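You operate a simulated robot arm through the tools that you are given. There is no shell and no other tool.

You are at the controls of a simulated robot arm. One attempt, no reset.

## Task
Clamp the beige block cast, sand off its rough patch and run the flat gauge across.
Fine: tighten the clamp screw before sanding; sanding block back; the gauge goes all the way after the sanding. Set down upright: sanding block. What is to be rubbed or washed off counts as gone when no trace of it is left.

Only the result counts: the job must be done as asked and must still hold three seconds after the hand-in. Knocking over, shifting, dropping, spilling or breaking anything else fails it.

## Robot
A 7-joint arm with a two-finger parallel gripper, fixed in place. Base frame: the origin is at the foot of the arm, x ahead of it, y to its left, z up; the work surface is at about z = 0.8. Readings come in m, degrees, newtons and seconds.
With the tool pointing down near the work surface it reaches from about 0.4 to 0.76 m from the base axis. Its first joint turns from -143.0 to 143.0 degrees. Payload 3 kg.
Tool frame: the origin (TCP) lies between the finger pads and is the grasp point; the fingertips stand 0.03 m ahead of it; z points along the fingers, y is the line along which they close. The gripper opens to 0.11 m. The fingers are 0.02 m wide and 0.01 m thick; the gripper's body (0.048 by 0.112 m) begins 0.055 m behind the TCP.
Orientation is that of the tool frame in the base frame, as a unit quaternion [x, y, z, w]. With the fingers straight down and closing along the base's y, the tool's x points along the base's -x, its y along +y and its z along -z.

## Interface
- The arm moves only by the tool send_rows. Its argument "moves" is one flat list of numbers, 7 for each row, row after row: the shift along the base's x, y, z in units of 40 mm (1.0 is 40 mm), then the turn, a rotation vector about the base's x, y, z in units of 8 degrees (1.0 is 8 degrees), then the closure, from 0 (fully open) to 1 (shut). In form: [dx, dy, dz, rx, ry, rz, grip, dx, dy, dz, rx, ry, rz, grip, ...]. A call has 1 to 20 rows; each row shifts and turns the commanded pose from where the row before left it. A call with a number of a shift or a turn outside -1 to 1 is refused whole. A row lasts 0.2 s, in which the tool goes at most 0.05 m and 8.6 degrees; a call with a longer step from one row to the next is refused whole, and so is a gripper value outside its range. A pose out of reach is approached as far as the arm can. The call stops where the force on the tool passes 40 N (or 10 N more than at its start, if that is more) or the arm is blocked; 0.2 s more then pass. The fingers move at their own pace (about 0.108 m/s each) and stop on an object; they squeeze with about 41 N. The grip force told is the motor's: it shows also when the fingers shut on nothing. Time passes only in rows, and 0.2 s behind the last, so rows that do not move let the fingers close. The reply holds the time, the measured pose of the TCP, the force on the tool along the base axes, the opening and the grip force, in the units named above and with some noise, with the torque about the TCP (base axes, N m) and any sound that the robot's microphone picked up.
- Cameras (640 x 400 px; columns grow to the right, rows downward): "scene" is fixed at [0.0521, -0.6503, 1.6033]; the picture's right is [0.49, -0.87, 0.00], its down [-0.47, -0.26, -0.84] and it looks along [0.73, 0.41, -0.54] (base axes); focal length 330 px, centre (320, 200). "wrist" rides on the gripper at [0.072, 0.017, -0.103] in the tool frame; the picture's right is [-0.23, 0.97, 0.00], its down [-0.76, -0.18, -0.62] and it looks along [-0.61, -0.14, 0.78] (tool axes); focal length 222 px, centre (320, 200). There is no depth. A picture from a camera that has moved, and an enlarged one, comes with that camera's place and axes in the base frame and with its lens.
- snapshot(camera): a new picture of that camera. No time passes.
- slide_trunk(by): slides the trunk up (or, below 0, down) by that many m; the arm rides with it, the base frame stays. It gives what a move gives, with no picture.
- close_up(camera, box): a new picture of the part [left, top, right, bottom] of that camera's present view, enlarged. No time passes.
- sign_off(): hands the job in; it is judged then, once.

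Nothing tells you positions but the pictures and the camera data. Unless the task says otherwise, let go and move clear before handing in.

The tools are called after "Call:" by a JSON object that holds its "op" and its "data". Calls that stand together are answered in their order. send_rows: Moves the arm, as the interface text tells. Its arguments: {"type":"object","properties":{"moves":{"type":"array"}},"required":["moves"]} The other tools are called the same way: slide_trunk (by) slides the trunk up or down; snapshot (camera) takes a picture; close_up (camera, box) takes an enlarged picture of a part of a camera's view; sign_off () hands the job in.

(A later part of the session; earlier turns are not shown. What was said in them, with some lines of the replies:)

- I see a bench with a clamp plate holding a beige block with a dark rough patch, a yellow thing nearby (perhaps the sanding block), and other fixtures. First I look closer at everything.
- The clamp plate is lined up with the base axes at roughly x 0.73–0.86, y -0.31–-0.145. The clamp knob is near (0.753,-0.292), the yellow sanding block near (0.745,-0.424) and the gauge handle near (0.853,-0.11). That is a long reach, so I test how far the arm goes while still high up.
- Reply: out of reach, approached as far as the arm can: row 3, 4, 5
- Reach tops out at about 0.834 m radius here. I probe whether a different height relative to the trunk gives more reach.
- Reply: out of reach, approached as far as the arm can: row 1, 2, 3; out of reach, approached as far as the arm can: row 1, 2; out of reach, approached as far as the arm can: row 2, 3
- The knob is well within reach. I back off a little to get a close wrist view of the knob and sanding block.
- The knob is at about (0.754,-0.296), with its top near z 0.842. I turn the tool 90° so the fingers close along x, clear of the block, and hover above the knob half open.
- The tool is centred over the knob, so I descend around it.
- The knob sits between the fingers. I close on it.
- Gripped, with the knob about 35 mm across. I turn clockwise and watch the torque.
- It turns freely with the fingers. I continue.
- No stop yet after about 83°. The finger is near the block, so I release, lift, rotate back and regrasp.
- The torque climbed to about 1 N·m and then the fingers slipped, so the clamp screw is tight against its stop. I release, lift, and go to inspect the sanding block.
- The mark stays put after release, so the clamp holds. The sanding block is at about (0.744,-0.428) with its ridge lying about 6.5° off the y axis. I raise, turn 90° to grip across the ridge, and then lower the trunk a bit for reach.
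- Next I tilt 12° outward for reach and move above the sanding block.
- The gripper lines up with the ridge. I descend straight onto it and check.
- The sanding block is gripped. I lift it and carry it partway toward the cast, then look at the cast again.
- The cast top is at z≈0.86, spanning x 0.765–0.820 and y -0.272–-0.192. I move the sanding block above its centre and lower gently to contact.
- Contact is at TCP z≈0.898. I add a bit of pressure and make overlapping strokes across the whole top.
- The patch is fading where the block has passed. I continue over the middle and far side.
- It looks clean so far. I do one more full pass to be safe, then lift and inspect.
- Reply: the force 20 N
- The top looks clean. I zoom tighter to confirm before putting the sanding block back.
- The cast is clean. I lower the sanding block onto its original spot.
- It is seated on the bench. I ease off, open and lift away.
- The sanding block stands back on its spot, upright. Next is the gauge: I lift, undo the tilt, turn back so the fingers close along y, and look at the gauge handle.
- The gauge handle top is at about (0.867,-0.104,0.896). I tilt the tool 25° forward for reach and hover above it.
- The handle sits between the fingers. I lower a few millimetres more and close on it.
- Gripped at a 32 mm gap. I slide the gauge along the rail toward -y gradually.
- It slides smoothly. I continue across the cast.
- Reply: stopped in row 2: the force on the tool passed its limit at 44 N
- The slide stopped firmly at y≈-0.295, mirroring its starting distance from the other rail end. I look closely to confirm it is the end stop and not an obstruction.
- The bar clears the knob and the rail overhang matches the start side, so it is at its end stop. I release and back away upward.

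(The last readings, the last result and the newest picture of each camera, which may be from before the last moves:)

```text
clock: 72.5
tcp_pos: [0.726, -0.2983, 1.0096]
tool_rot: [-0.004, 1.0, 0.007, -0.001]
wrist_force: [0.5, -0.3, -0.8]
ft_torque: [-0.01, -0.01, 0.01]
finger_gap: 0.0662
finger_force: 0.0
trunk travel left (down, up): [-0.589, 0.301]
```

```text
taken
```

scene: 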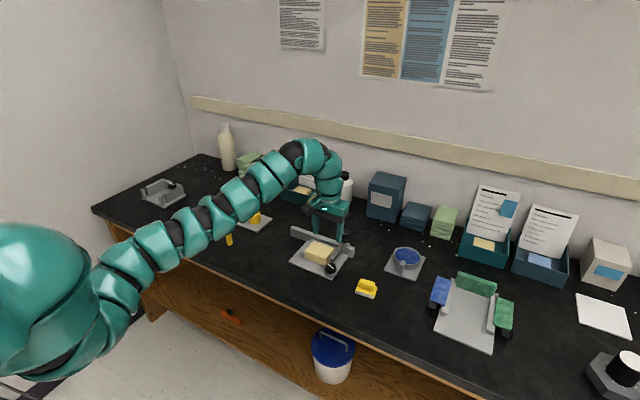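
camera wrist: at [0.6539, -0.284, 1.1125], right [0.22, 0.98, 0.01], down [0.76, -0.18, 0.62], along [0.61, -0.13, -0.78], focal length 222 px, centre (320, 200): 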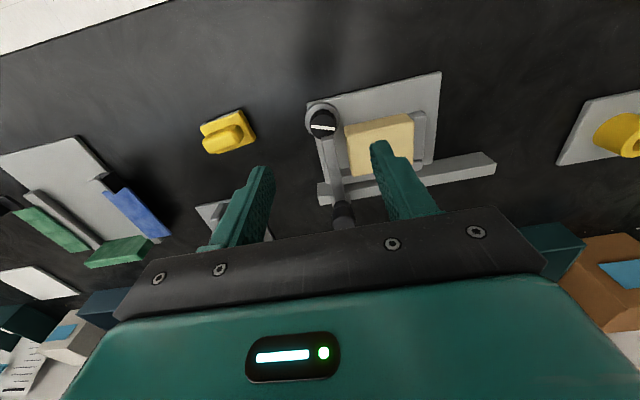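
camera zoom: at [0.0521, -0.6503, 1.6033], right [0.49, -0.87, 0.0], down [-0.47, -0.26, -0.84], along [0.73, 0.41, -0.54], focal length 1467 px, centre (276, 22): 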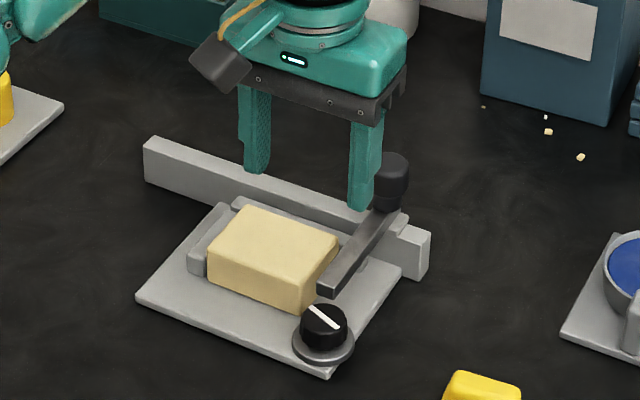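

Everything looks in place. I move clear and take one last look at the cast top and the sanding block.

Call:
{"op": "send_rows", "data": {"moves": [-0.8, 0.9, 0.5, 0, 0, 0, 0, -0.5, 0.9, 0.5, 0, 0, 0, 0, 0, 0, 0, 0, 0, 0, 0]}}

Call:
{"op": "close_up", "data": {"camera": "wrist", "box": [230, 90, 410, 210]}}

Call:
{"op": "close_up", "data": {"camera": "scene", "box": [290, 220, 390, 305]}}

```text
refused: row 1 steps farther than a row can; nothing moved
```

```text
3.33 times, centred on (320, 150) of wrist
camera zoom: at [0.6539, -0.284, 1.1125], right [0.22, 0.98, 0.01], down [0.76, -0.18, 0.62], along [0.61, -0.13, -0.78], focal length 740 px, centre (320, 367)
```

zoom: 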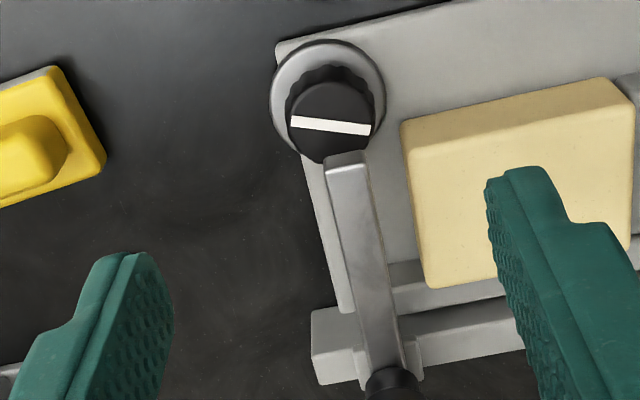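

```text
4.71 times, centred on (340, 262) of scene
camera zoom: at [0.0521, -0.6503, 1.6033], right [0.49, -0.87, 0.0], down [-0.47, -0.26, -0.84], along [0.73, 0.41, -0.54], focal length 1554 px, centre (226, -94)
```

zoom: 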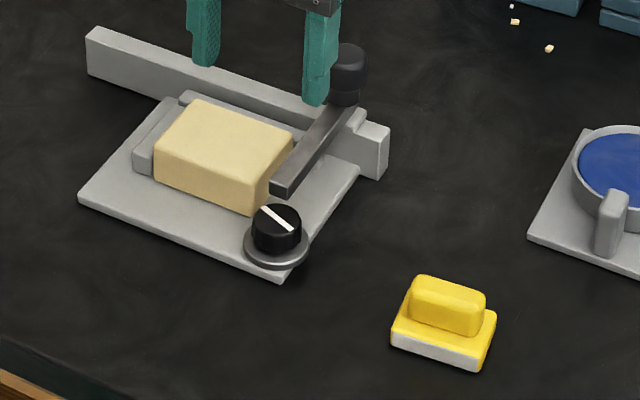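

Call:
{"op": "send_rows", "data": {"moves": [-0.5, 0.6, 0.5, 0, 0, 0, 0, -0.5, 0.6, 0.5, 0, 0, 0, 0, -0.3, 0.6, 0, 0, 0, 0, 0, 0, 0, 0, 0, 0, 0, 0]}}

Call:
{"op": "close_up", "data": {"camera": "wrist", "box": [230, 80, 410, 200]}}

Call:
{"op": "close_up", "data": {"camera": "scene", "box": [290, 220, 390, 305]}}

```text
clock: 73.5
tcp_pos: [0.686, -0.2295, 1.0369]
tool_rot: [-0.003, 1.0, 0.006, 0.0]
wrist_force: [0.8, 0.0, 0.2]
ft_torque: [0.02, 0.05, 0.01]
finger_gap: 0.1101
finger_force: 0.1
out of reach, approached as far as the arm can: row 2, 3
trunk travel left (down, up): [-0.589, 0.301]
```

```text
3.33 times, centred on (320, 140) of wrist
camera zoom: at [0.613, -0.2148, 1.1411], right [0.22, 0.98, 0.01], down [0.76, -0.18, 0.62], along [0.61, -0.13, -0.78], focal length 740 px, centre (320, 400)
```

zoom: 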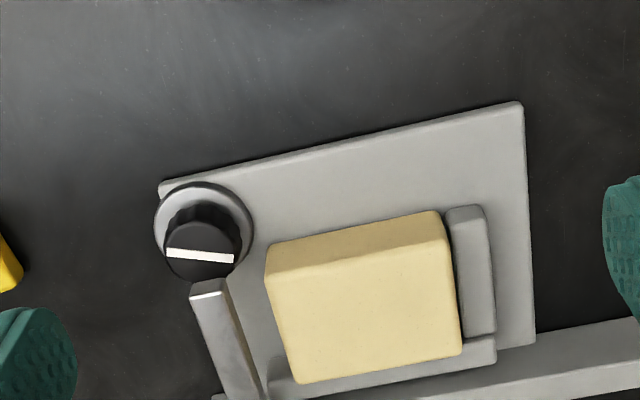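

```text
4.71 times, centred on (340, 262) of scene
camera zoom: at [0.0521, -0.6503, 1.6033], right [0.49, -0.87, 0.0], down [-0.47, -0.26, -0.84], along [0.73, 0.41, -0.54], focal length 1554 px, centre (226, -94)
```

zoom: 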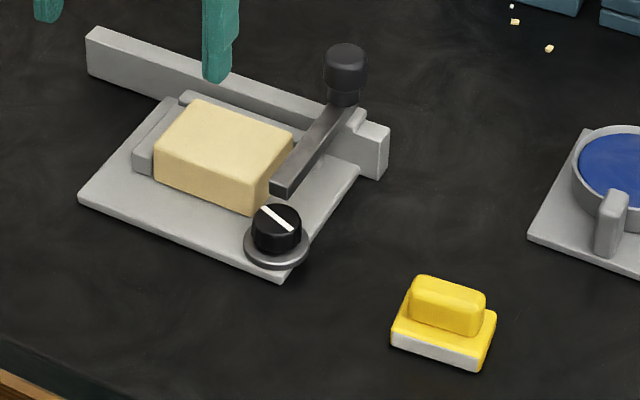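

The cast is clean, the clamp is tight, the sanding block is back upright on its spot, and the gauge is at the far end stop. The gripper is empty and clear, so I hand in.

Call:
{"op": "sign_off", "data": {}}

```text
The job is handed in.
```

I've handed the job in: the cast is clamped, sanded clean and gauged. No result came back with the hand-in, so what follows rests on my readings and pictures.

- **Clamp:** I turned the screw clockwise until it resisted at about 1 N·m and the fingers began to slip. That was before any sanding.
- **Sanding:** I made two full passes over the top of the block. The close-up pictures afterwards showed no trace of the rough patch.
- **Sanding block:** it is back upright on its original spot, within about 1–2 mm as far as the pictures show.
- **Gauge:** after the sanding I slid it from its starting end across the cast until it stopped hard at y ≈ -0.295. I took that as the end stop, because the rail overhang there matches the one at the starting side.

The gripper is open, empty and clear of everything. I saw nothing else knocked over or moved.
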